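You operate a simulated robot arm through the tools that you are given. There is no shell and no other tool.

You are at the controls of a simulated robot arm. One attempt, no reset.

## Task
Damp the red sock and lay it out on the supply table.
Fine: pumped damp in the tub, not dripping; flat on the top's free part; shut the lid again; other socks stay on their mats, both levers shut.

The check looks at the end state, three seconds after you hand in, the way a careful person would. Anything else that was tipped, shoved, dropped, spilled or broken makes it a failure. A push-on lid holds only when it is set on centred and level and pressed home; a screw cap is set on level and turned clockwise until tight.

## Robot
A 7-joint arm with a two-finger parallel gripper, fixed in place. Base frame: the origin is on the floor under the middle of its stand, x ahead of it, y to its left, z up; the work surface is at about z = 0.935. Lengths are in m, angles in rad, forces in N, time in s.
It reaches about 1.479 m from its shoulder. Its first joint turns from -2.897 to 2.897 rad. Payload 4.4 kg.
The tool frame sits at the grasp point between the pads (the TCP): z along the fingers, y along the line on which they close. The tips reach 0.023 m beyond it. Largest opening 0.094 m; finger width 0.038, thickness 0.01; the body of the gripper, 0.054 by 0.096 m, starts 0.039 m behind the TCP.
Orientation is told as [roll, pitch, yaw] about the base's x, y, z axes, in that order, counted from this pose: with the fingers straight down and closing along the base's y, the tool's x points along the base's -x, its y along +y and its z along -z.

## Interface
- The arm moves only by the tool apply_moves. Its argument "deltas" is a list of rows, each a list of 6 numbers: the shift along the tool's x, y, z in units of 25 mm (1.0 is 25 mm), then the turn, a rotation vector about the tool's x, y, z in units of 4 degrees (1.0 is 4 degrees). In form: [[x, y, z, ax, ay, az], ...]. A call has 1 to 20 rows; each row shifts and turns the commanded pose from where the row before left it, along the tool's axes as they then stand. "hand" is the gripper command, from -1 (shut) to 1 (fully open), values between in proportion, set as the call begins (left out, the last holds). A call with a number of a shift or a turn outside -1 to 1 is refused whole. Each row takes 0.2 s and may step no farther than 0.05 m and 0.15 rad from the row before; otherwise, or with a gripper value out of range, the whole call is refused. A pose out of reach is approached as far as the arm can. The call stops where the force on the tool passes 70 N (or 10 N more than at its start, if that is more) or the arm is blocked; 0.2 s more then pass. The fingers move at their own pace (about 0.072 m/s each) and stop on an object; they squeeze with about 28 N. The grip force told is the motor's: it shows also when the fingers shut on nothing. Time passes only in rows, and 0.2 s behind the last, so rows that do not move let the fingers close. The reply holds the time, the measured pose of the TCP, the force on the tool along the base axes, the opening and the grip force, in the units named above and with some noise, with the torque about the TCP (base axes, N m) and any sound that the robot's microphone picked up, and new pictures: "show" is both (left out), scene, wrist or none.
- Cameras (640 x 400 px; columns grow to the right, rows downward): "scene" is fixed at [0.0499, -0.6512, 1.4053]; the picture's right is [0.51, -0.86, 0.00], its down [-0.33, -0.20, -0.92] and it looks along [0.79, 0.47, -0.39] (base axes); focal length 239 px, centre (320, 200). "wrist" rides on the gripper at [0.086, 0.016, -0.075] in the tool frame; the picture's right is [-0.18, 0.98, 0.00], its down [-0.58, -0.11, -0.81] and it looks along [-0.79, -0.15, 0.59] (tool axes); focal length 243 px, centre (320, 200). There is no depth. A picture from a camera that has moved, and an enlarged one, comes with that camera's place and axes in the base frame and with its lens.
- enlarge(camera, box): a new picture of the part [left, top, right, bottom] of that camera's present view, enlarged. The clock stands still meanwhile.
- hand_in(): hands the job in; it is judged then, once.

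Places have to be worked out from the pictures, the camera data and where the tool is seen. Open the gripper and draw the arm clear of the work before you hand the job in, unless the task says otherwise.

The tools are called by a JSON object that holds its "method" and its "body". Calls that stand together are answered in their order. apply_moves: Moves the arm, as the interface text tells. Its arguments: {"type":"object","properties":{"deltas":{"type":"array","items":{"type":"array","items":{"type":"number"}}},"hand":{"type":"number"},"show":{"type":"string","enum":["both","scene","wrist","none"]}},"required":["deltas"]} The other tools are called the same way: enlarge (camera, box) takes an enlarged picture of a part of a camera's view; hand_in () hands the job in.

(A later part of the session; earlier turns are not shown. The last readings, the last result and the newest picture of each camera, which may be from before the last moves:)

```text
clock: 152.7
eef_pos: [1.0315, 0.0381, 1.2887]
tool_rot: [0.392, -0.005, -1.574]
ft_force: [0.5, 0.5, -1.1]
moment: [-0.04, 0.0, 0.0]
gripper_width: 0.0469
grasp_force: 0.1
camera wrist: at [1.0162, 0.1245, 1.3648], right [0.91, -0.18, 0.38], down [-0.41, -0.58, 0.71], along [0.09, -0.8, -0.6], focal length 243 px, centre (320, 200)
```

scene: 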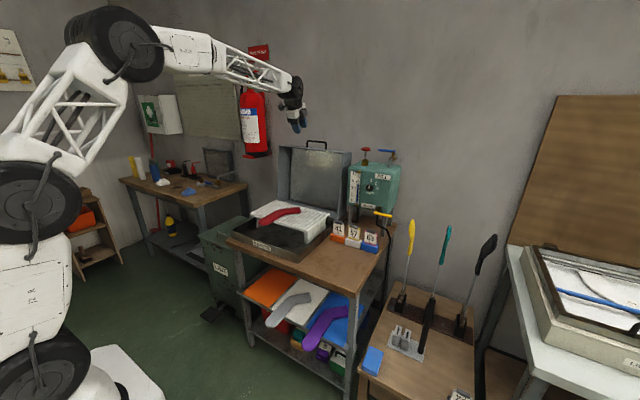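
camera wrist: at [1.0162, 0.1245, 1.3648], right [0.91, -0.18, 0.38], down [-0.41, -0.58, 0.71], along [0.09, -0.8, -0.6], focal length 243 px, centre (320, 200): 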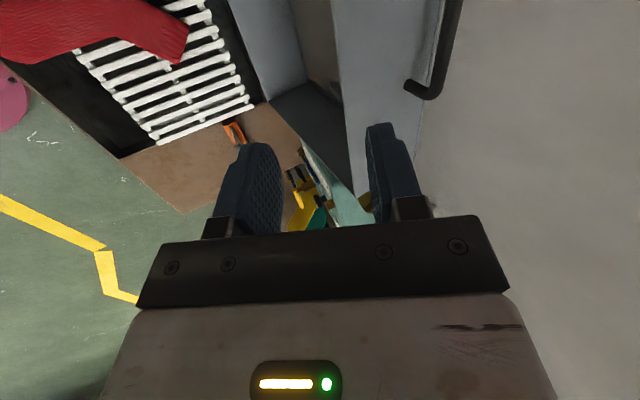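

The lid is resting open. I'll inspect the damped sock closely from both cameras.

{"method": "enlarge", "body": {"camera": "wrist", "box": [0, 0, 220, 140]}}

{"method": "enlarge", "body": {"camera": "scene", "box": [240, 190, 330, 250]}}

```text
2.86 times, centred on (110, 70) of wrist
camera zoom: at [1.0162, 0.1245, 1.3648], right [0.91, -0.18, 0.38], down [-0.41, -0.58, 0.71], along [0.09, -0.8, -0.6], focal length 693 px, centre (920, 571)
```

zoom: 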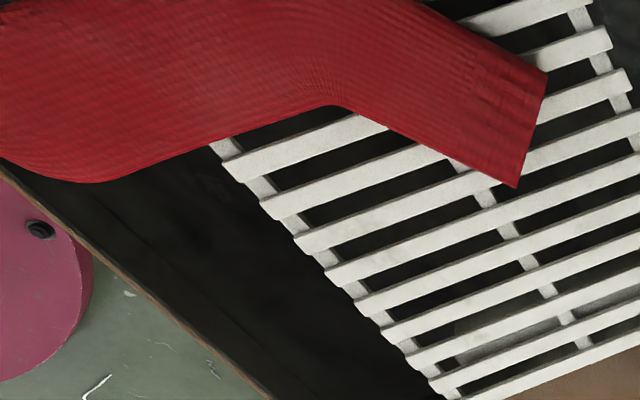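

```text
6.67 times, centred on (285, 220) of scene
camera zoom: at [0.0499, -0.6512, 1.4053], right [0.51, -0.86, 0.0], down [-0.33, -0.2, -0.92], along [0.79, 0.47, -0.39], focal length 1596 px, centre (553, 67)
```

zoom: 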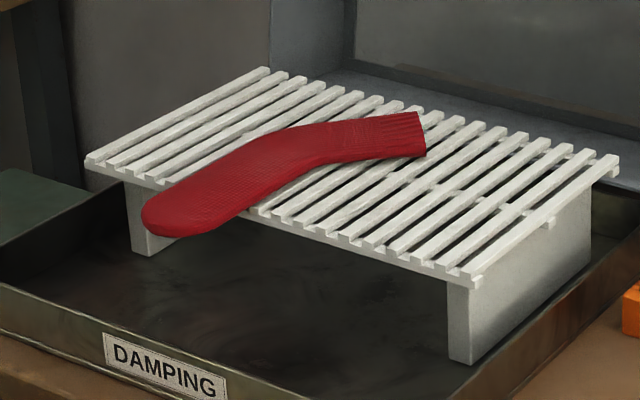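

The sock is evenly darker with a slight sheen, no drips and no puddle, so it looks properly damp. Next I'll regrip it with vertical fingers; first I'll level the gripper and turn back to yaw 0.

{"method": "apply_moves", "body": {"deltas": [[0, -1, 0, 1, 0, 0], [0, -1, 0, 1, 0, 0], [0, -1, 0, 1, 0, 0], [0, -1, 0, 1, 0, 0], [0, -1, 0, 1, 0, 0], [0, -1, 0, 0.62, 0, 0], [0, 0, 0, 0, 0, -1], [0, 0, 0, 0, 0, -1], [0, 0, 0, 0, 0, -1], [0, 0, 0, 0, 0, -1], [0, 0, 0, 0, 0, -1], [0, 0, 0, 0, 0, -1], [0, 0, 0, 0, 0, -1], [0, 0, 0, 0, 0, -1], [0, 0, 0, 0, 0, -1], [0, 0, 0, 0, 0, -1], [0, 0, 0, 0, 0, -1], [0, 0, 0, 0, 0, -1], [0, 0, 0, 0, 0, -1], [0, 0, 0, 0, 0, -1]], "hand": 1, "show": "none"}}

{"method": "apply_moves", "body": {"deltas": [[0, 0, 0, 0, 0, -1], [0, 0, 0, 0, 0, -1], [0, 0, 0, 0, 0, -1], [0, 0, 0, 0, 0, -1], [0, 0, 0, 0, 0, -1], [0, 0, 0, 0, 0, -1], [0, 0, 0, 0, 0, -1], [0, 0, 0, 0, 0, -1], [0, 0, 0, 0, 0, -0.5]]}}

```text
clock: 156.9
eef_pos: [0.8852, 0.0378, 1.2599]
tool_rot: [-0.002, -0.002, -0.592]
ft_force: [-0.3, -0.3, -0.5]
moment: [-0.03, 0.01, 0.02]
gripper_width: 0.0941
grasp_force: 0.0
```

```text
clock: 158.9
eef_pos: [0.8858, 0.0381, 1.2601]
tool_rot: [-0.003, -0.001, 0.001]
ft_force: [-0.1, 0.4, 0.4]
moment: [0.01, 0.01, -0.02]
gripper_width: 0.0941
grasp_force: 0.0
camera wrist: at [0.7984, 0.0537, 1.3351], right [0.18, 0.98, 0.0], down [0.58, -0.11, 0.81], along [0.79, -0.15, -0.59], focal length 243 px, centre (320, 200)
```

scene: 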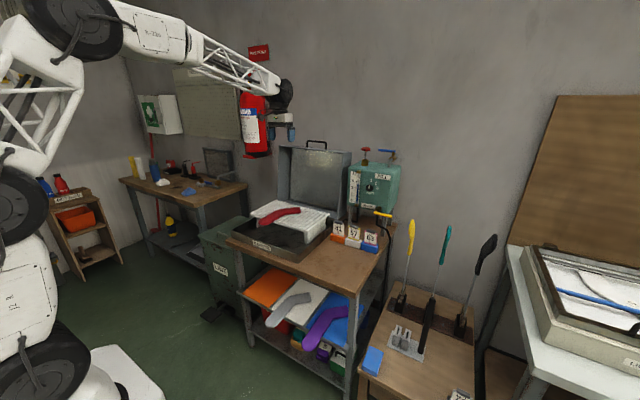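
wrist: 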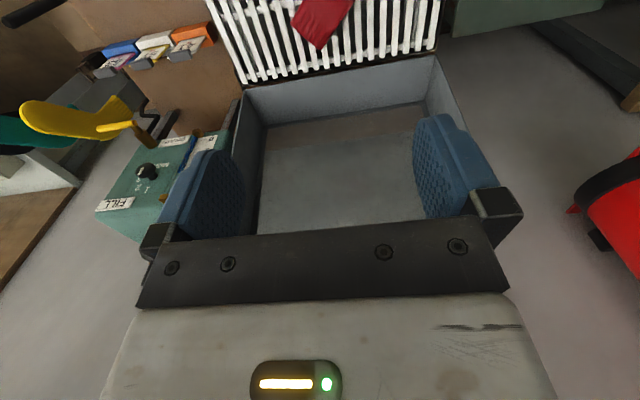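

Yaw is back to 0. I'll pull back and lower to get a clear wrist view of the sock on the rack.

{"method": "apply_moves", "body": {"deltas": [[0.904, 0.128, 0.4, 0, 0, 0], [0.904, 0.128, 0.4, 0, 0, 0], [0.904, 0.128, 0.4, 0, 0, 0], [0.904, 0.128, 0.4, 0, 0, 0], [0.904, 0.128, 0.4, 0, 0, 0], [0.904, 0.128, 0.4, 0, 0, 0], [0.904, 0.128, 0.4, 0, 0, 0], [0.904, 0.128, 0.4, 0, 0, 0], [0.904, 0.128, 0.4, 0, 0, 0], [0.904, 0.128, 0.4, 0, 0, 0]], "show": "wrist"}}

{"method": "enlarge", "body": {"camera": "wrist", "box": [200, 0, 440, 150]}}

```text
clock: 161.1
eef_pos: [0.6582, 0.0694, 1.1608]
tool_rot: [-0.001, -0.001, -0.001]
ft_force: [-0.1, -0.3, 0.1]
moment: [0.03, -0.01, -0.02]
gripper_width: 0.094
grasp_force: 0.0
camera wrist: at [0.5724, 0.086, 1.2357], right [0.18, 0.98, 0.0], down [0.58, -0.11, 0.81], along [0.79, -0.15, -0.59], focal length 243 px, centre (320, 200)
```

wrist: 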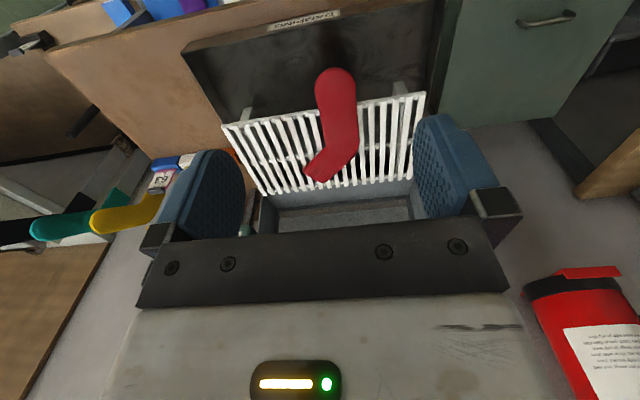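

```text
2.67 times, centred on (320, 75) of wrist
camera zoom: at [0.5724, 0.086, 1.2357], right [0.18, 0.98, 0.0], down [0.58, -0.11, 0.81], along [0.79, -0.15, -0.59], focal length 647 px, centre (320, 533)
```

zoom: 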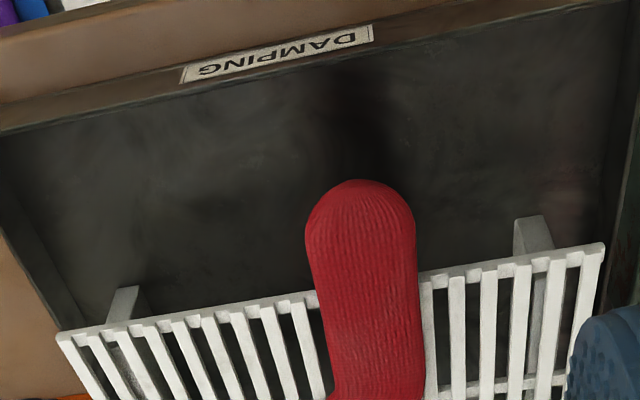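

I'll compare the sock at exactly the same zoom as when it was dry on this rack.

{"method": "enlarge", "body": {"camera": "scene", "box": [220, 170, 350, 260]}}

{"method": "enlarge", "body": {"camera": "scene", "box": [240, 190, 310, 240]}}

```text
4.44 times, centred on (285, 215) of scene
camera zoom: at [0.0499, -0.6512, 1.4053], right [0.51, -0.86, 0.0], down [-0.33, -0.2, -0.92], along [0.79, 0.47, -0.39], focal length 1064 px, centre (476, 133)
```

zoom: 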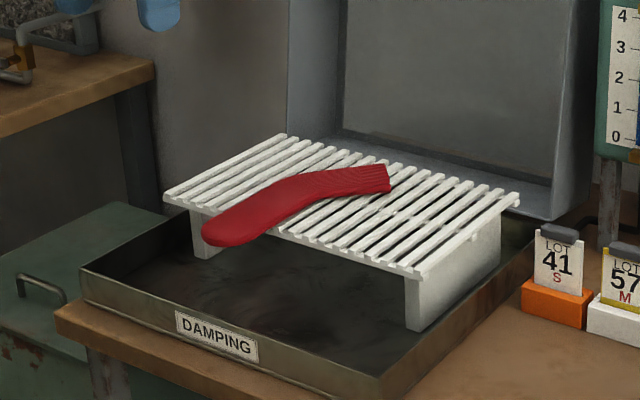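

```text
8.00 times, centred on (275, 215) of scene
camera zoom: at [0.0499, -0.6512, 1.4053], right [0.51, -0.86, 0.0], down [-0.33, -0.2, -0.92], along [0.79, 0.47, -0.39], focal length 1915 px, centre (680, 80)
```

zoom: 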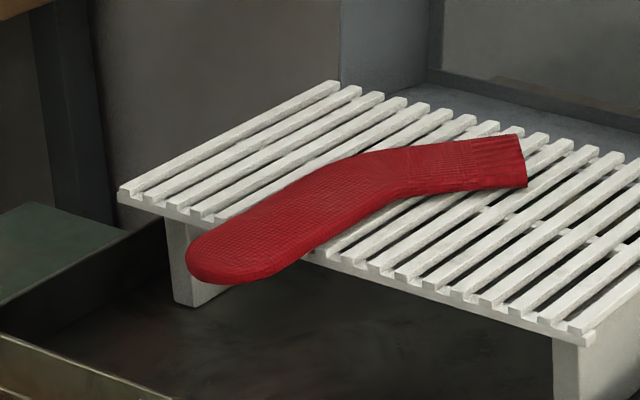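

The damp sock is clearly darker than at the same zoom when dry (about three-quarters of the brightness), with no drips. I'll position above its foot with vertical fingers to regrip it.

{"method": "apply_moves", "body": {"deltas": [[-0.884, 0.01, 0.804, 0, 0, 0], [-0.884, 0, 0.804, 0, 0, 0], [-0.884, 0, 0.804, 0, 0, 0], [-0.884, 0, 0.804, 0, 0, 0], [-0.884, 0, 0.804, 0, 0, 0], [-0.884, 0, 0.804, 0, 0, 0], [-0.884, 0, 0.804, 0, 0, 0], [-0.884, 0, 0.804, 0, 0, 0], [0, 0, 0.8, 0, 0, 0], [0, 0, 0.8, 0, 0, 0]]}}

{"method": "enlarge", "body": {"camera": "scene", "box": [220, 160, 340, 250]}}

```text
clock: 163.3
eef_pos: [0.8361, 0.0679, 0.9598]
tool_rot: [-0.003, 0.001, -0.003]
ft_force: [-0.7, 0.7, 0.2]
moment: [-0.03, -0.02, -0.01]
gripper_width: 0.094
grasp_force: 0.0
camera wrist: at [0.7494, 0.0855, 1.0345], right [0.19, 0.98, 0.0], down [0.58, -0.11, 0.81], along [0.79, -0.15, -0.59], focal length 243 px, centre (320, 200)
```

scene: 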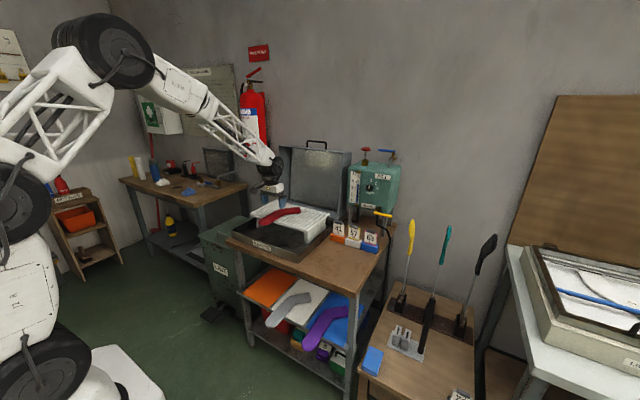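
wrist: 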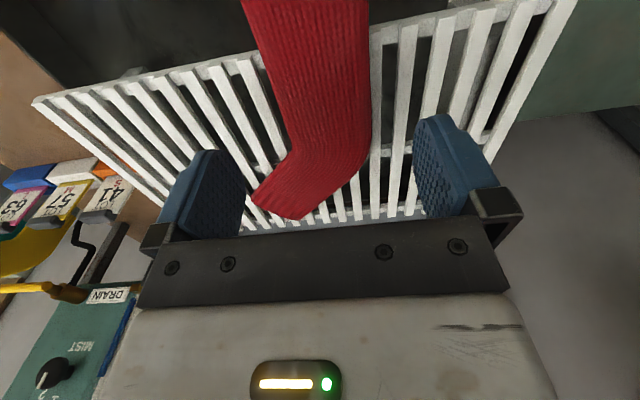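

```text
4.44 times, centred on (280, 205) of scene
camera zoom: at [0.0499, -0.6512, 1.4053], right [0.51, -0.86, 0.0], down [-0.33, -0.2, -0.92], along [0.79, 0.47, -0.39], focal length 1064 px, centre (498, 178)
```

zoom: 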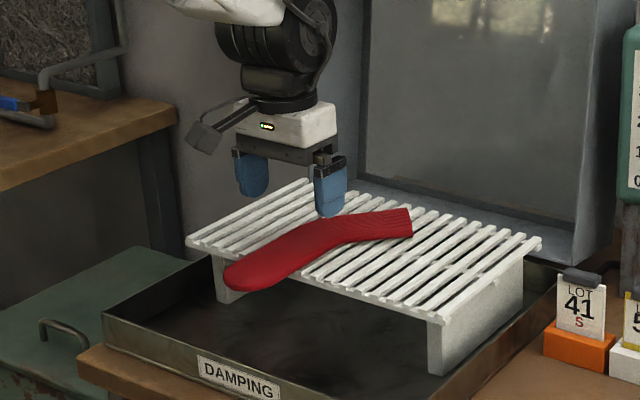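

The pinch point falls centred on the foot. I'll descend so the tips stay just above the rods.

{"method": "apply_moves", "body": {"deltas": [[0, 0.04, 0.8, 0, 0, 0], [0, 0.04, 0.8, 0, 0, 0], [0, 0, 0.6, 0, 0, 0], [0, 0, 0.4, 0, 0, 0]], "show": "wrist"}}

{"method": "enlarge", "body": {"camera": "scene", "box": [250, 180, 310, 230]}}

```text
clock: 164.3
eef_pos: [0.836, 0.0711, 0.8975]
tool_rot: [-0.003, -0.004, 0.0]
ft_force: [-38.9, 2.1, 52.7]
moment: [2.69, 1.84, 1.93]
gripper_width: 0.094
grasp_force: 0.1
camera wrist: at [0.7489, 0.0868, 0.9731], right [0.18, 0.98, 0.0], down [0.58, -0.11, 0.81], along [0.79, -0.15, -0.59], focal length 243 px, centre (320, 200)
```

wrist: 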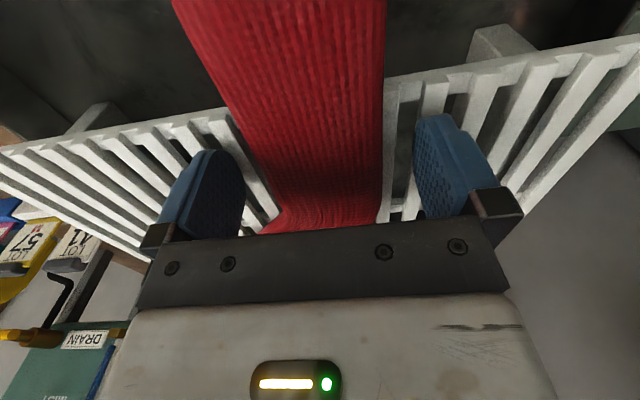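

```text
8.00 times, centred on (280, 205) of scene
camera zoom: at [0.0499, -0.6512, 1.4053], right [0.51, -0.86, 0.0], down [-0.33, -0.2, -0.92], along [0.79, 0.47, -0.39], focal length 1915 px, centre (640, 160)
```

zoom: 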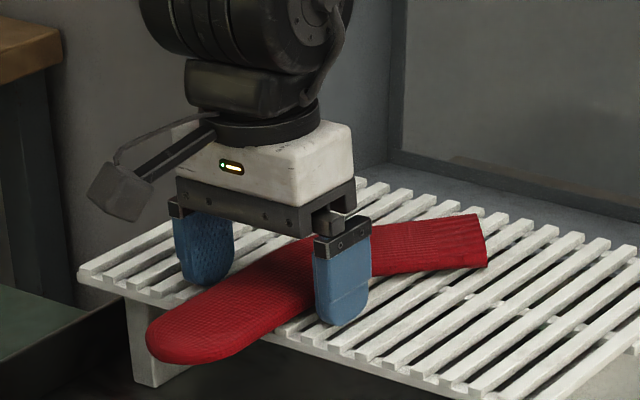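

The left fingertip touched a rod (53 N), which puts the rack top at z≈0.874. I'll rise 3 mm and then close on the foot.

{"method": "apply_moves", "body": {"deltas": [[0, 0, -0.16, 0, 0, 0], [0, 0, 0, 0, 0, 0]], "show": "none"}}

{"method": "apply_moves", "body": {"deltas": [[0, 0, 0, 0, 0, 0], [0, 0, 0, 0, 0, 0], [0, 0, 0, 0, 0, 0], [0, 0, 0, 0, 0, 0]], "hand": -1}}

```text
clock: 164.9
eef_pos: [0.8367, 0.0705, 0.8986]
tool_rot: [-0.002, 0.001, -0.002]
ft_force: [-7.2, 14.9, 18.2]
moment: [1.35, 0.42, 0.26]
gripper_width: 0.0941
grasp_force: 0.1
```

```text
clock: 165.9
eef_pos: [0.8376, 0.0699, 0.8979]
tool_rot: [-0.003, -0.001, -0.001]
ft_force: [3.9, 4.1, 5.9]
moment: [0.25, -0.25, -0.19]
gripper_width: 0.0621
grasp_force: 27.6
camera wrist: at [0.7493, 0.0861, 0.9734], right [0.19, 0.98, 0.0], down [0.58, -0.11, 0.81], along [0.79, -0.15, -0.59], focal length 243 px, centre (320, 200)
```

scene: 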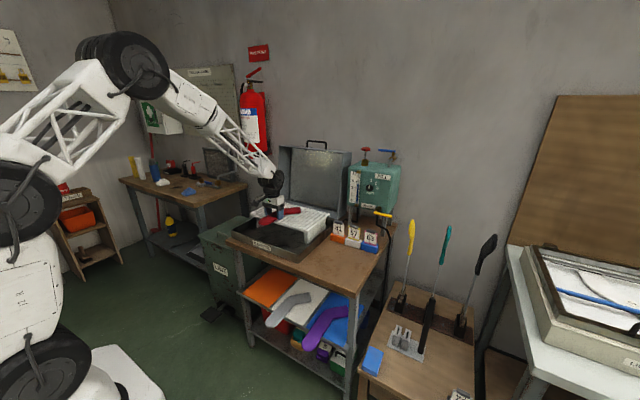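
wrist: 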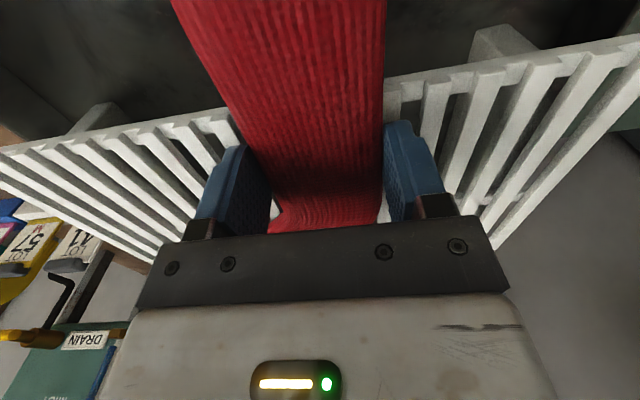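

It's gripped at 62 mm. I'll lift gently and check that it comes up level.

{"method": "apply_moves", "body": {"deltas": [[0, 0, -0.2, 0, 0, 0], [0, 0, -0.3, 0, 0, 0], [0, 0, -0.5, 0, 0, 0], [0, 0, -0.6, 0, 0, 0], [0, 0, -0.8, 0, 0, 0]]}}

{"method": "enlarge", "body": {"camera": "scene", "box": [220, 160, 340, 250]}}

```text
clock: 167.1
eef_pos: [0.8355, 0.0704, 0.9576]
tool_rot: [-0.004, 0.0, -0.002]
ft_force: [0.3, -1.2, 0.0]
moment: [-0.01, 0.02, 0.01]
gripper_width: 0.0622
grasp_force: 28.4
camera wrist: at [0.7489, 0.0865, 1.033], right [0.19, 0.98, 0.0], down [0.58, -0.11, 0.81], along [0.79, -0.15, -0.59], focal length 243 px, centre (320, 200)
```

scene: 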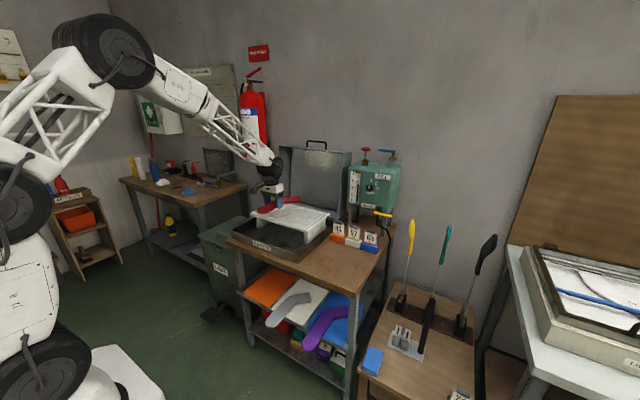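
wrist: 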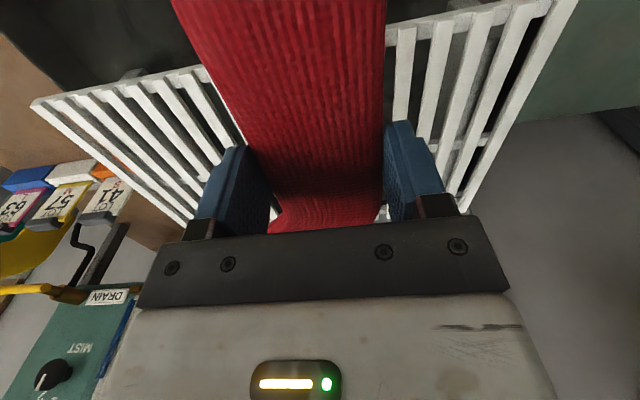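

```text
4.44 times, centred on (280, 205) of scene
camera zoom: at [0.0499, -0.6512, 1.4053], right [0.51, -0.86, 0.0], down [-0.33, -0.2, -0.92], along [0.79, 0.47, -0.39], focal length 1064 px, centre (498, 178)
```

zoom: 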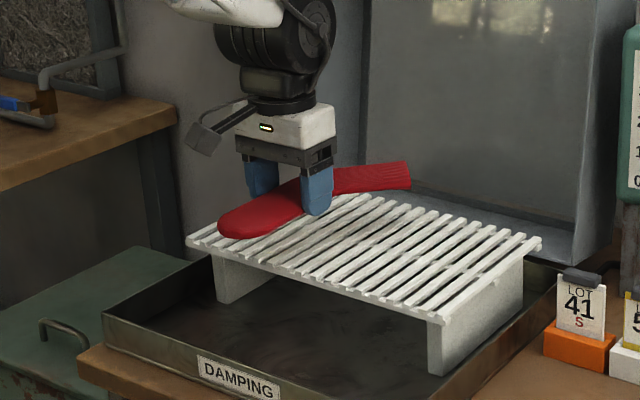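

It lifted level with no drips falling. I'll raise further, move right of the tub, and begin rotating the sock −90° so its length runs along y.

{"method": "apply_moves", "body": {"deltas": [[0, 0, -0.9, 0, 0, 0], [0, 0, -0.9, 0, 0, 0], [0.178, -0.7, -0.9, 0, 0, 0], [0.178, -0.852, -0.9, 0, 0, 0], [0.178, -0.852, -0.9, 0, 0, 0], [0.178, -0.852, -0.9, 0, 0, 0], [0.178, -0.852, -0.3, 0, 0, 0], [0.178, -0.852, 0, 0, 0, 0], [0.178, -0.852, 0, 0, 0, 0], [0.178, -0.852, 0, 0, 0, 0], [0, 0, 0, 0, 0, 1], [0, 0, 0, 0, 0, 1], [0, 0, 0, 0, 0, 1], [0, 0, 0, 0, 0, 1], [0, 0, 0, 0, 0, 1], [0, 0, 0, 0, 0, 1], [0, 0, 0, 0, 0, 1], [0, 0, 0, 0, 0, 1], [0, 0, 0, 0, 0, 1], [0, 0, 0, 0, 0, 1]]}}

```text
clock: 171.3
eef_pos: [0.7996, -0.0944, 1.1021]
tool_rot: [-0.003, -0.003, -0.7]
ft_force: [0.1, -0.6, -0.5]
moment: [0.02, -0.01, 0.02]
gripper_width: 0.0621
grasp_force: 28.2
camera wrist: at [0.743, -0.0264, 1.1767], right [0.77, 0.63, 0.0], down [0.37, -0.45, 0.81], along [0.51, -0.63, -0.59], focal length 243 px, centre (320, 200)
```

scene: 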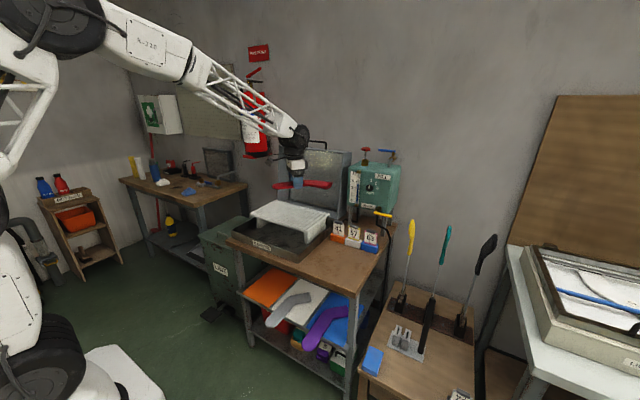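
wrist: 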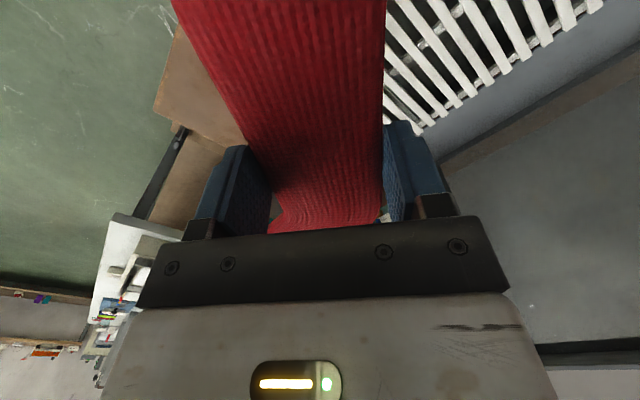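

{"method": "apply_moves", "body": {"deltas": [[0, 0, 0, 0, 0, 1], [0, 0, 0, 0, 0, 1], [0, 0, 0, 0, 0, 1], [0, 0, 0, 0, 0, 1], [0, 0, 0, 0, 0, 1], [0, 0, 0, 0, 0, 1], [0, 0, 0, 0, 0, 1], [0, 0, 0, 0, 0, 1], [0, 0, 0, 0, 0, 1], [0, 0, 0, 0, 0, 1], [0, 0, 0, 0, 0, 1], [0, 0, 0, 0, 0, 1], [0, 0, 0, 0, 0, 0.47], [-0.95, 0.14, 0, 0, 0, 0], [-0.95, 0.14, 0, 0, 0, 0], [-0.95, 0.14, 0, 0, 0, 0], [-0.95, 0.14, 0, 0, 0, 0], [-0.95, 0.14, 0, 0, 0, 0], [-0.95, 0.14, 0, 0, 0, 0], [-0.95, 0.14, 0, 0, 0, 0]]}}

{"method": "enlarge", "body": {"camera": "scene", "box": [250, 150, 420, 300]}}

```text
clock: 175.5
eef_pos: [0.8259, -0.2611, 1.1014]
tool_rot: [0.001, -0.006, -1.571]
ft_force: [-0.7, -0.1, 0.0]
moment: [0.02, 0.02, 0.02]
gripper_width: 0.0618
grasp_force: 27.7
camera wrist: at [0.8405, -0.1742, 1.1768], right [0.98, -0.18, 0.0], down [-0.11, -0.58, 0.81], along [-0.15, -0.8, -0.59], focal length 243 px, centre (320, 200)
```

scene: 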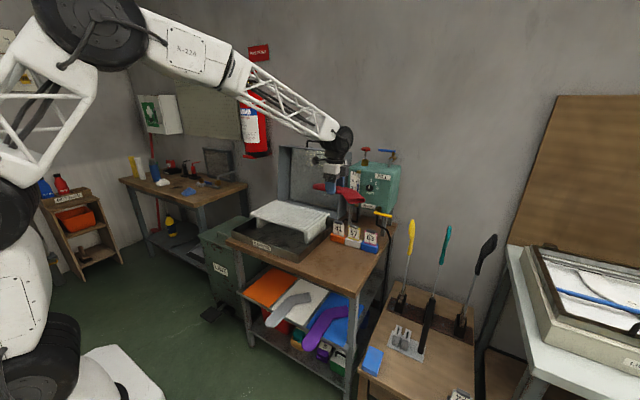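
wrist: 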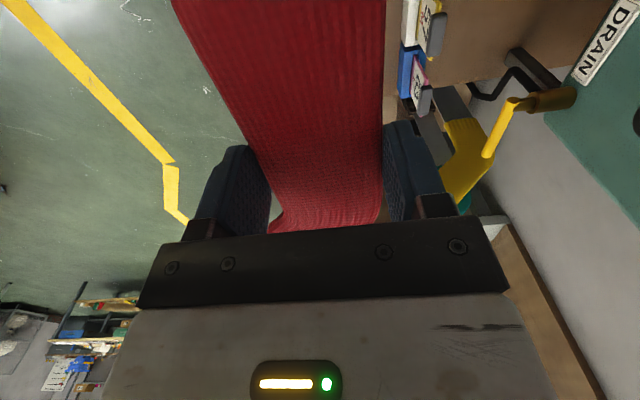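

```text
2.67 times, centred on (335, 225) of scene
camera zoom: at [0.0499, -0.6512, 1.4053], right [0.51, -0.86, 0.0], down [-0.33, -0.2, -0.92], along [0.79, 0.47, -0.39], focal length 638 px, centre (280, 133)
```

zoom: 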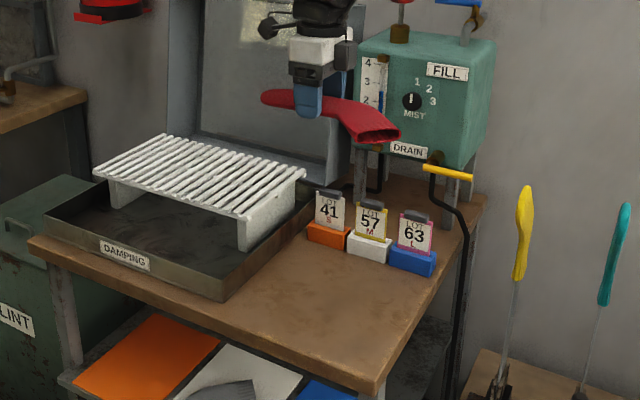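

The toe now points toward the tub and the cuff to the right. I'll centre over the free part of the top and descend.

{"method": "apply_moves", "body": {"deltas": [[-0.88, -0.1, 0, 0, 0, 0], [0, 0, 0.95, 0, 0, 0], [0, 0, 0.95, 0, 0, 0], [0, 0, 0.95, 0, 0, 0], [0, 0, 0.95, 0, 0, 0], [0, 0, 0.95, 0, 0, 0], [0, 0, 0.95, 0, 0, 0], [0, 0, 0.95, 0, 0, 0], [0, 0, 0.95, 0, 0, 0], [0, 0, 0.95, 0, 0, 0], [0, 0, 0.95, 0, 0, 0]]}}

{"method": "enlarge", "body": {"camera": "scene", "box": [270, 190, 410, 310]}}

```text
clock: 177.9
eef_pos: [0.8215, -0.2842, 0.8642]
tool_rot: [0.001, -0.006, -1.57]
ft_force: [0.0, -0.3, 0.6]
moment: [-0.03, -0.02, -0.01]
gripper_width: 0.062
grasp_force: 27.6
camera wrist: at [0.8373, -0.1976, 0.9392], right [0.98, -0.18, 0.0], down [-0.11, -0.58, 0.81], along [-0.15, -0.8, -0.59], focal length 243 px, centre (320, 200)
```

scene: 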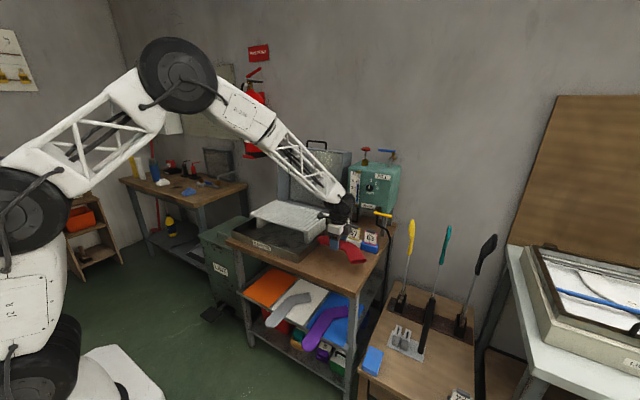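
wrist: 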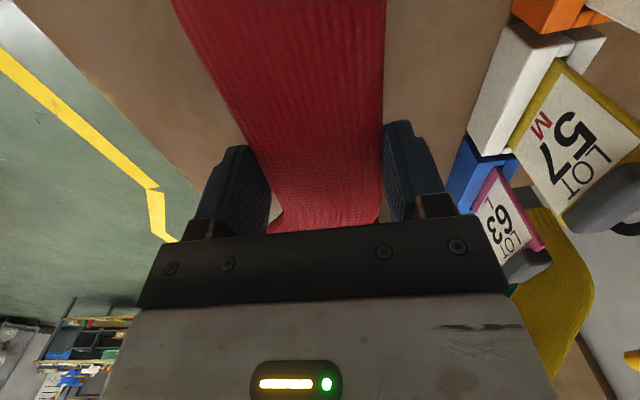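

```text
3.33 times, centred on (340, 250) of scene
camera zoom: at [0.0499, -0.6512, 1.4053], right [0.51, -0.86, 0.0], down [-0.33, -0.2, -0.92], along [0.79, 0.47, -0.39], focal length 798 px, centre (253, 33)
```

zoom: 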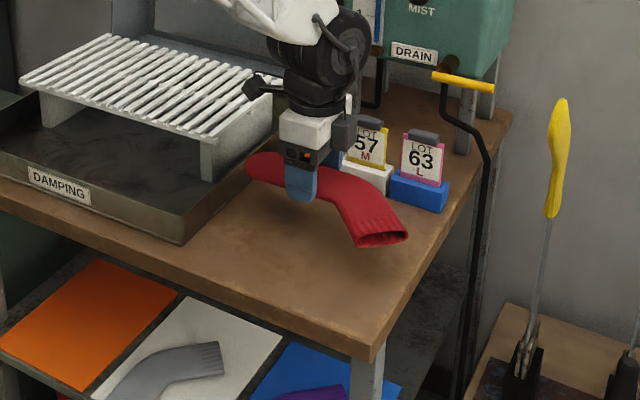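

The sock sits well within the free area. I'll descend further, then slowly to contact.

{"method": "apply_moves", "body": {"deltas": [[0, 0, 0.6, 0, 0, 0], [0, 0, 0.5, 0, 0, 0], [0, 0, 0.4, 0, 0, 0], [0, 0, 0.3, 0, 0, 0], [0, 0, 0, 0, 0, 0]], "show": "none"}}

{"method": "enlarge", "body": {"camera": "scene", "box": [290, 210, 390, 290]}}

```text
clock: 179.1
eef_pos: [0.8218, -0.2841, 0.82]
tool_rot: [0.0, -0.003, -1.571]
ft_force: [-0.1, -0.6, -0.3]
moment: [-0.01, -0.01, 0.0]
gripper_width: 0.062
grasp_force: 28.3
```

```text
5.00 times, centred on (340, 250) of scene
camera zoom: at [0.0499, -0.6512, 1.4053], right [0.51, -0.86, 0.0], down [-0.33, -0.2, -0.92], along [0.79, 0.47, -0.39], focal length 1197 px, centre (220, -50)
```

zoom: 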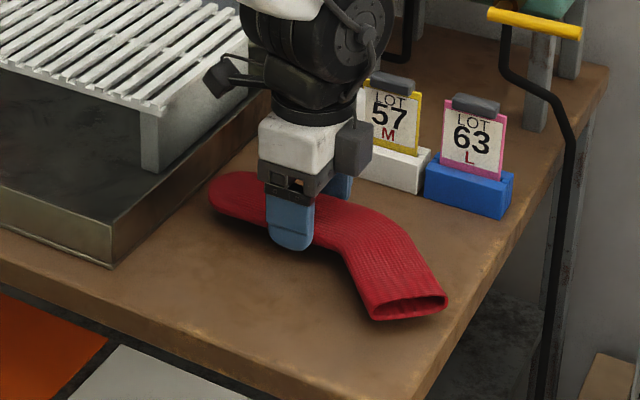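

Close to the table now. I'll lower in 2 mm steps until contact.

{"method": "apply_moves", "body": {"deltas": [[0, 0, 0.1, 0, 0, 0], [0, 0, 0.1, 0, 0, 0], [0, 0, 0.1, 0, 0, 0], [0, 0, 0.08, 0, 0, 0], [0, 0, 0, 0, 0, 0]], "show": "none"}}

{"method": "apply_moves", "body": {"deltas": [[0, 0, 0.08, 0, 0, 0], [0, 0, 0.08, 0, 0, 0], [0, 0, 0, 0, 0, 0]], "show": "none"}}

```text
clock: 180.3
eef_pos: [0.8232, -0.2855, 0.8084]
tool_rot: [0.0, -0.002, -1.57]
ft_force: [-0.3, -0.3, -0.2]
moment: [0.02, -0.02, 0.01]
gripper_width: 0.0616
grasp_force: 27.9
```

```text
clock: 181.1
eef_pos: [0.8223, -0.2847, 0.8056]
tool_rot: [0.001, -0.004, -1.569]
ft_force: [-0.4, -0.3, 0.0]
moment: [0.02, -0.02, 0.0]
gripper_width: 0.0619
grasp_force: 28.0
```

{"method": "apply_moves", "body": {"deltas": [[0, 0, 0.08, 0, 0, 0], [0, 0, 0.04, 0, 0, 0], [0, 0, 0, 0, 0, 0]], "show": "none"}}

{"method": "enlarge", "body": {"camera": "scene", "box": [290, 210, 390, 290]}}

```text
clock: 181.9
eef_pos: [0.8219, -0.2848, 0.804]
tool_rot: [0.003, -0.007, -1.57]
ft_force: [1.4, 2.7, 7.8]
moment: [0.41, 0.16, -0.07]
gripper_width: 0.0619
grasp_force: 27.7
```

```text
5.00 times, centred on (340, 250) of scene
camera zoom: at [0.0499, -0.6512, 1.4053], right [0.51, -0.86, 0.0], down [-0.33, -0.2, -0.92], along [0.79, 0.47, -0.39], focal length 1197 px, centre (220, -50)
```

zoom: 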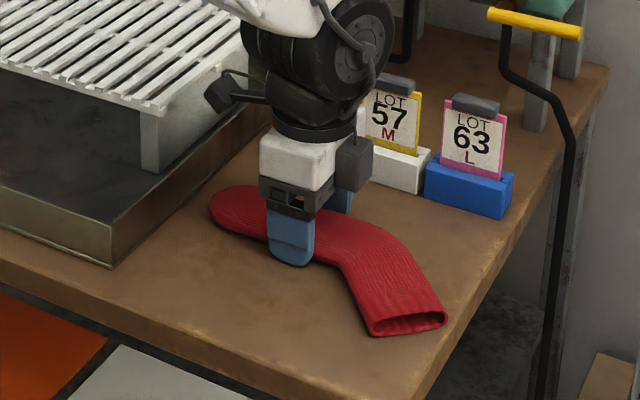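

Light contact is made (8 N, toe side first), and the sock looks flat on the wood. I'll open the gripper to release.

{"method": "apply_moves", "body": {"deltas": [[0, 0, 0.02, 0, 0, 0], [0, 0, 0, 0, 0, 0], [0, 0, 0, 0, 0, 0]], "hand": 1, "show": "none"}}

{"method": "apply_moves", "body": {"deltas": [[0, 0, -0.2, 0, 0, 0], [0, 0, -0.4, 0, 0, 0], [0, 0, -0.6, 0, 0, 0], [0, 0, -0.8, 0, 0, 0], [0, 0, -1, 0, 0, 0], [0, 0, -1, 0, 0, 0], [0, 0, -1, 0, 0, 0], [0, 0, -1, 0, 0, 0], [0, 0, -1, 0, 0, 0], [0, 0, -1, 0, 0, 0], [0, 0, -1, 0, 0, 0], [0, 0, -1, 0, 0, 0]]}}

{"method": "enlarge", "body": {"camera": "scene", "box": [270, 190, 410, 310]}}

```text
clock: 182.7
eef_pos: [0.8223, -0.2852, 0.8037]
tool_rot: [0.003, -0.006, -1.571]
ft_force: [1.5, -1.2, 17.0]
moment: [0.29, 0.9, 0.03]
gripper_width: 0.0931
grasp_force: 0.0
```

```text
clock: 185.3
eef_pos: [0.8214, -0.2836, 1.0513]
tool_rot: [-0.001, -0.003, -1.569]
ft_force: [0.2, -1.3, -0.7]
moment: [0.02, 0.01, -0.02]
gripper_width: 0.0937
grasp_force: 0.1
camera wrist: at [0.837, -0.1976, 1.1256], right [0.98, -0.18, 0.0], down [-0.11, -0.58, 0.81], along [-0.15, -0.8, -0.59], focal length 243 px, centre (320, 200)
```

scene: 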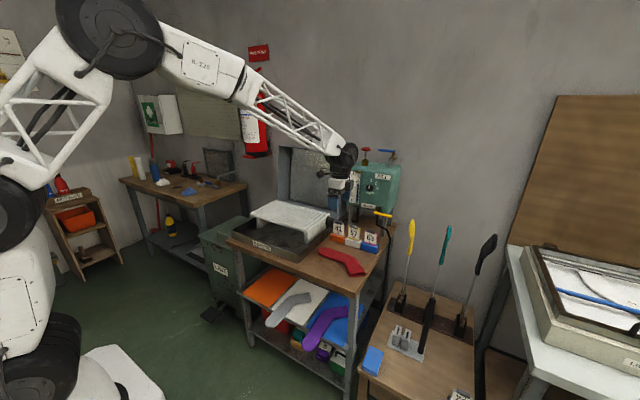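
wrist: 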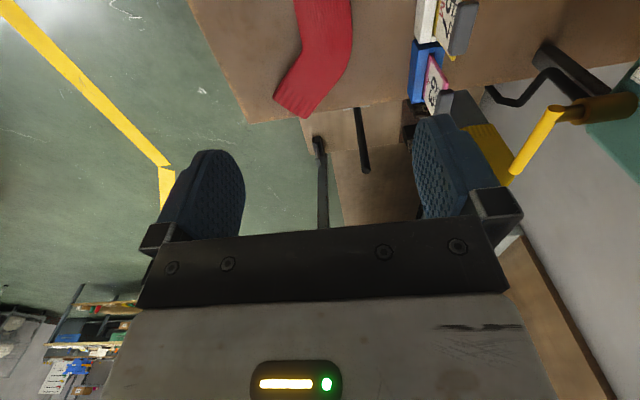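

```text
3.33 times, centred on (340, 250) of scene
camera zoom: at [0.0499, -0.6512, 1.4053], right [0.51, -0.86, 0.0], down [-0.33, -0.2, -0.92], along [0.79, 0.47, -0.39], focal length 798 px, centre (253, 33)
```

zoom: 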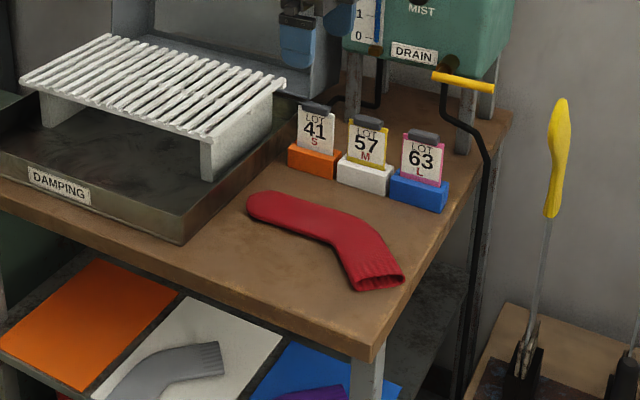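

The sock lies flat. I'll check the cuff's distance from the table's right edge in the wrist view.

{"method": "enlarge", "body": {"camera": "wrist", "box": [220, 40, 440, 170]}}

{"method": "enlarge", "body": {"camera": "scene", "box": [340, 240, 400, 290]}}

```text
2.91 times, centred on (330, 105) of wrist
camera zoom: at [0.837, -0.1976, 1.1256], right [0.98, -0.18, 0.0], down [-0.11, -0.58, 0.81], along [-0.15, -0.8, -0.59], focal length 706 px, centre (291, 476)
```

zoom: 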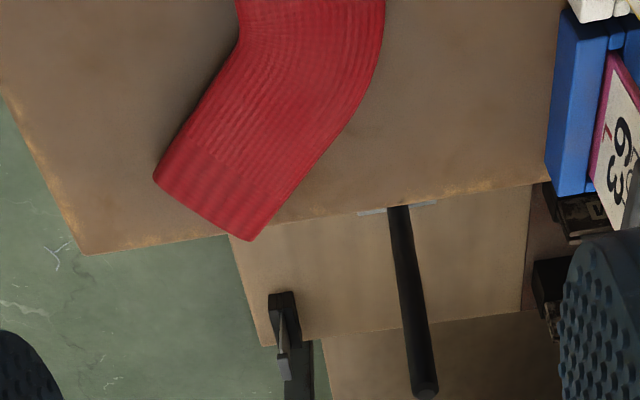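

```text
8.00 times, centred on (370, 265) of scene
camera zoom: at [0.0499, -0.6512, 1.4053], right [0.51, -0.86, 0.0], down [-0.33, -0.2, -0.92], along [0.79, 0.47, -0.39], focal length 1915 px, centre (-80, -320)
```

zoom: 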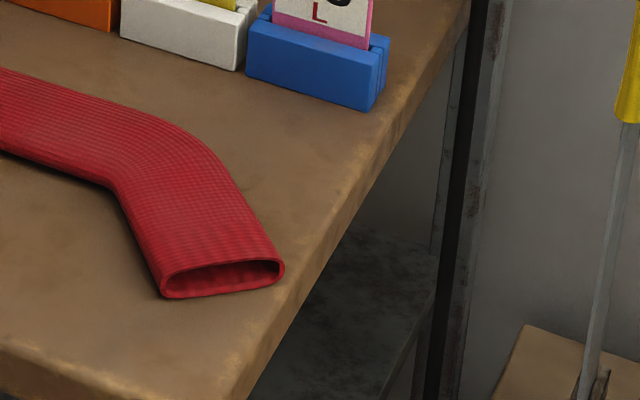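

The cuff is only about 1 cm from the right edge while the toe has 3.5 cm to the tub, so I'll regrip and shift the sock about 12 mm toward the tub. First I'll descend to straddle it again.

{"method": "apply_moves", "body": {"deltas": [[0, 0, 0.98, 0, 0, 0], [0, 0, 0.98, 0, 0, 0], [0, 0, 0.98, 0, 0, 0], [0, 0, 0.98, 0, 0, 0], [0, 0, 0.98, 0, 0, 0], [0, 0, 0.98, 0, 0, 0], [0, 0, 0.98, 0, 0, 0], [0, 0, 0.98, 0, 0, 0], [0, 0, 0.8, 0, 0, 0], [0, 0, 0.6, 0, 0, 0], [0, 0, 0.4, 0, 0, 0], [0, 0, 0.13, 0, 0, 0], [0, 0, 0, 0, 0, 0]]}}

```text
clock: 188.1
eef_pos: [0.8226, -0.2856, 0.8071]
tool_rot: [0.001, -0.004, -1.571]
ft_force: [-0.6, 0.8, 0.1]
moment: [0.02, 0.0, 0.02]
gripper_width: 0.094
grasp_force: 0.1
camera wrist: at [0.8378, -0.1984, 0.8829], right [0.98, -0.18, 0.0], down [-0.11, -0.58, 0.81], along [-0.15, -0.8, -0.59], focal length 243 px, centre (320, 200)
```

scene: 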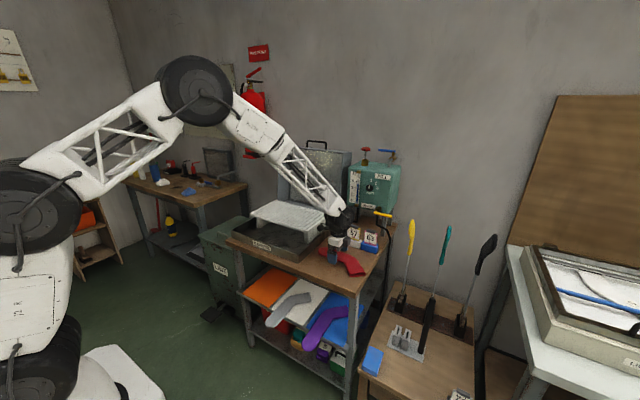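
wrist: 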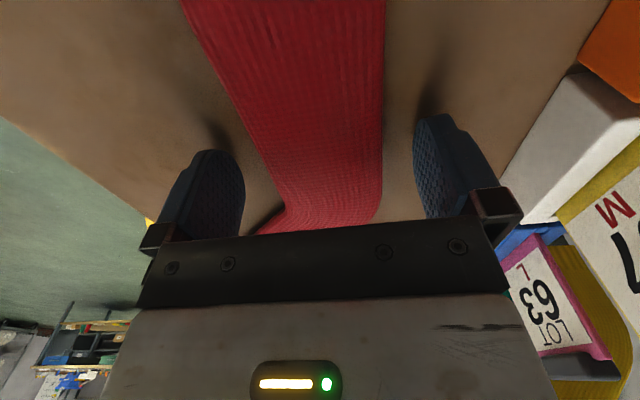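

The foot is between the fingers. I'll close on it and lift a few millimetres.

{"method": "apply_moves", "body": {"deltas": [[0, 0, 0, 0, 0, 0], [0, 0, 0, 0, 0, 0], [0, 0, 0, 0, 0, 0], [0, 0, 0, 0, 0, 0], [0, 0, -0.2, 0, 0, 0], [0, 0, -0.2, 0, 0, 0], [0.25, 0, 0, 0, 0, 0], [0.25, 0, 0, 0, 0, 0], [0, 0, 0, 0, 0, 0]], "hand": -1}}

{"method": "enlarge", "body": {"camera": "scene", "box": [290, 210, 390, 290]}}

```text
clock: 190.1
eef_pos: [0.8219, -0.2716, 0.8176]
tool_rot: [0.0, -0.004, -1.569]
ft_force: [-0.2, 0.6, -0.5]
moment: [0.02, 0.0, 0.01]
gripper_width: 0.0618
grasp_force: 27.9
camera wrist: at [0.8374, -0.1853, 0.8924], right [0.98, -0.18, 0.0], down [-0.11, -0.58, 0.81], along [-0.15, -0.8, -0.59], focal length 243 px, centre (320, 200)
```

scene: 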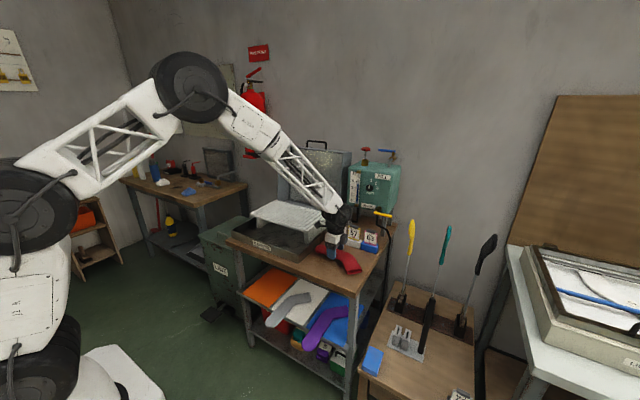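
wrist: 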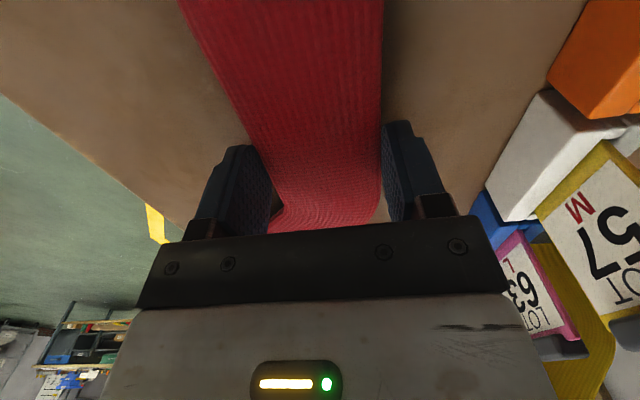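

```text
5.00 times, centred on (340, 250) of scene
camera zoom: at [0.0499, -0.6512, 1.4053], right [0.51, -0.86, 0.0], down [-0.33, -0.2, -0.92], along [0.79, 0.47, -0.39], focal length 1197 px, centre (220, -50)
```

zoom: 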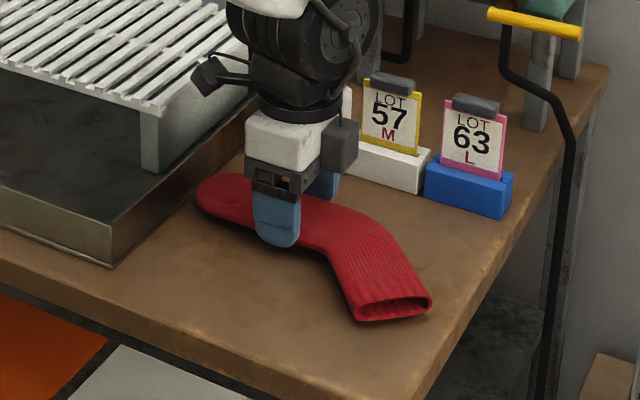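

The margins look balanced now. I'll lower back onto the table.

{"method": "apply_moves", "body": {"deltas": [[0, 0, 0.2, 0, 0, 0], [0, 0, 0.12, 0, 0, 0], [0, 0, 0.08, 0, 0, 0], [0, 0, 0.04, 0, 0, 0], [0, 0, 0, 0, 0, 0]], "show": "none"}}

```text
clock: 191.3
eef_pos: [0.8228, -0.2731, 0.8087]
tool_rot: [0.001, -0.007, -1.57]
ft_force: [-3.7, 0.0, 19.6]
moment: [0.07, 0.18, 0.09]
gripper_width: 0.0616
grasp_force: 27.8
```

Contact made and well centred (20 N, little moment). I'll release and rise.

{"method": "apply_moves", "body": {"deltas": [[0, 0, 0, 0, 0, 0], [0, 0, 0, 0, 0, 0], [0, 0, 0, 0, 0, 0], [0, 0, -0.2, 0, 0, 0], [0, 0, -0.4, 0, 0, 0], [0, 0, -0.6, 0, 0, 0], [0, 0, -0.8, 0, 0, 0], [0, 0, -1, 0, 0, 0], [0, 0, -1, 0, 0, 0], [0, 0, -1, 0, 0, 0], [0, 0, -1, 0, 0, 0], [0, 0, -1, 0, 0, 0], [0, 0, -1, 0, 0, 0], [0, 0, -1, 0, 0, 0], [0, 0, -1, 0, 0, 0], [0, 0, -1, 0, 0, 0]], "hand": 1}}

{"method": "enlarge", "body": {"camera": "scene", "box": [270, 190, 410, 310]}}

{"method": "enlarge", "body": {"camera": "wrist", "box": [180, 0, 440, 160]}}

```text
clock: 194.7
eef_pos: [0.8226, -0.2734, 1.0831]
tool_rot: [-0.001, -0.003, -1.568]
ft_force: [-0.2, -0.5, -0.2]
moment: [-0.03, -0.02, -0.02]
gripper_width: 0.094
grasp_force: 0.1
camera wrist: at [0.839, -0.1877, 1.1568], right [0.98, -0.18, 0.0], down [-0.11, -0.58, 0.81], along [-0.15, -0.8, -0.59], focal length 243 px, centre (320, 200)
```

scene: 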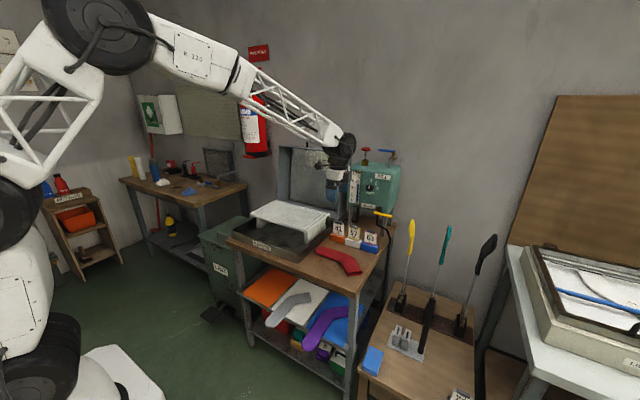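
wrist: 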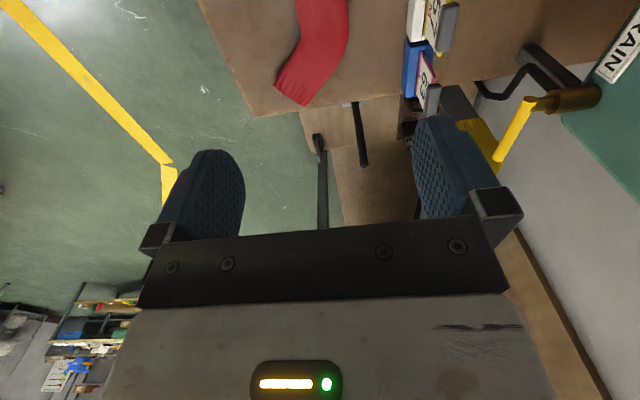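

```text
3.33 times, centred on (340, 250) of scene
camera zoom: at [0.0499, -0.6512, 1.4053], right [0.51, -0.86, 0.0], down [-0.33, -0.2, -0.92], along [0.79, 0.47, -0.39], focal length 798 px, centre (253, 33)
```

zoom: 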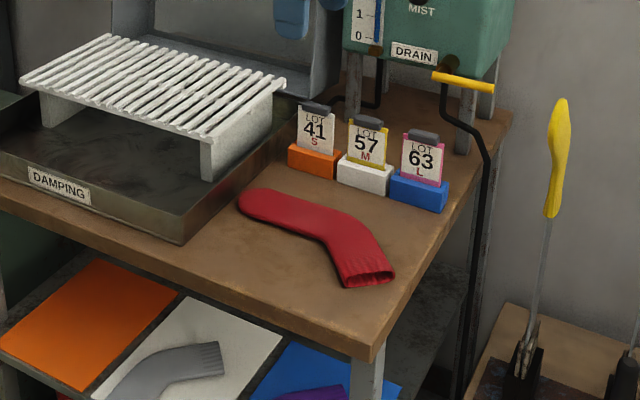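

```text
2.46 times, centred on (310, 80) of wrist
camera zoom: at [0.839, -0.1877, 1.1568], right [0.98, -0.18, 0.0], down [-0.11, -0.58, 0.81], along [-0.15, -0.8, -0.59], focal length 597 px, centre (345, 495)
```

zoom: 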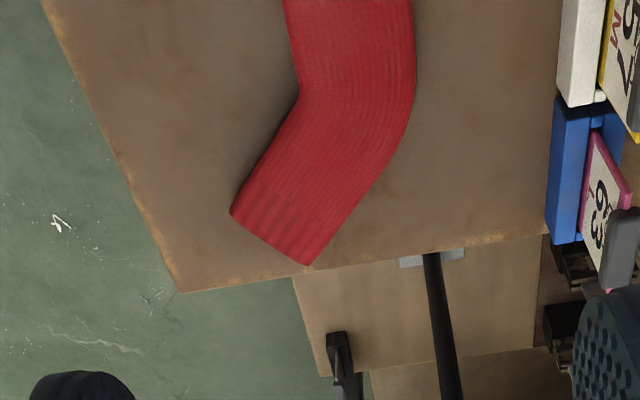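

The sock now has good margins all round and lies flat. Next I'll close the lid: rise, tilt 20°, and move to the hover pose above the handle.

{"method": "apply_moves", "body": {"deltas": [[0, 0, -0.965, 0, 0, 0], [0, 0, -0.965, 0, 0, 0], [0, 0, -0.965, 0, 0, 0], [0, 0, -0.965, 0, 0, 0], [0, 0, -0.965, 0, 0, 0], [0, 0, -0.965, 0, 0, 0], [0, 0, -0.965, 0, 0, 0], [0, 0, -0.965, 0, 0, 0], [0, 0, -0.965, 0, 0, 0], [0, 0, 0, -1, 0, 0], [0, 0, 0, -1, 0, 0], [0, 0, 0, -1, 0, 0], [0, 0, 0, -1, 0, 0], [0, 0, 0, -1, 0, 0]], "hand": -0.02, "show": "none"}}

{"method": "apply_moves", "body": {"deltas": [[0.951, 0.9, 0.426, 0, 0, 0], [0.951, 0.9, 0.426, 0, 0, 0], [0.951, 0.9, 0.426, 0, 0, 0], [0.951, 0.9, 0.426, 0, 0, 0], [0.951, 0.9, 0.426, 0, 0, 0], [0.951, 0.9, 0.426, 0, 0, 0], [0.951, 0.9, 0.426, 0, 0, 0], [0.951, 0.9, 0.426, 0, 0, 0], [0.951, 0.9, 0.426, 0, 0, 0], [0.951, 0.9, 0.426, 0, 0, 0], [0.951, 0.9, 0.426, 0, 0, 0], [0.951, 0.9, 0.426, 0, 0, 0], [0.951, 0.9, 0.426, 0, 0, 0]]}}

```text
clock: 197.7
eef_pos: [0.8214, -0.2711, 1.2983]
tool_rot: [0.35, -0.003, -1.571]
ft_force: [0.2, -0.2, -0.7]
moment: [0.01, 0.01, 0.01]
gripper_width: 0.0461
grasp_force: 0.0
```

```text
clock: 200.5
eef_pos: [1.1434, 0.0385, 1.2665]
tool_rot: [0.349, -0.004, -1.571]
ft_force: [-0.2, 0.5, 0.5]
moment: [-0.02, 0.01, 0.0]
gripper_width: 0.0459
grasp_force: 0.1
camera wrist: at [1.1321, 0.1244, 1.3424], right [0.92, -0.18, 0.34], down [-0.38, -0.58, 0.72], along [0.06, -0.79, -0.6], focal length 243 px, centre (320, 200)
```

scene: 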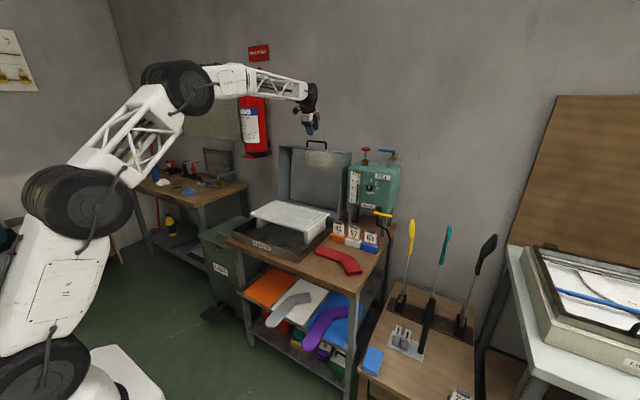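
wrist: 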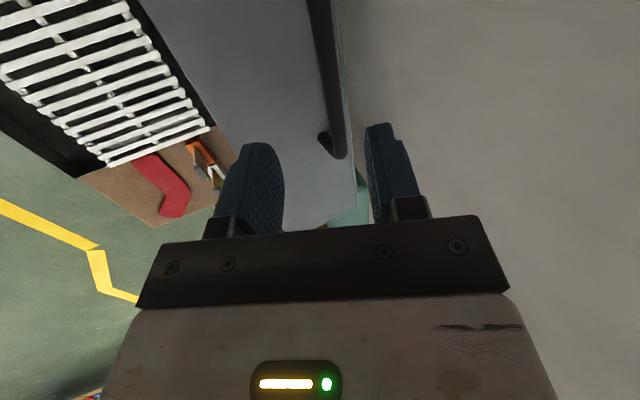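

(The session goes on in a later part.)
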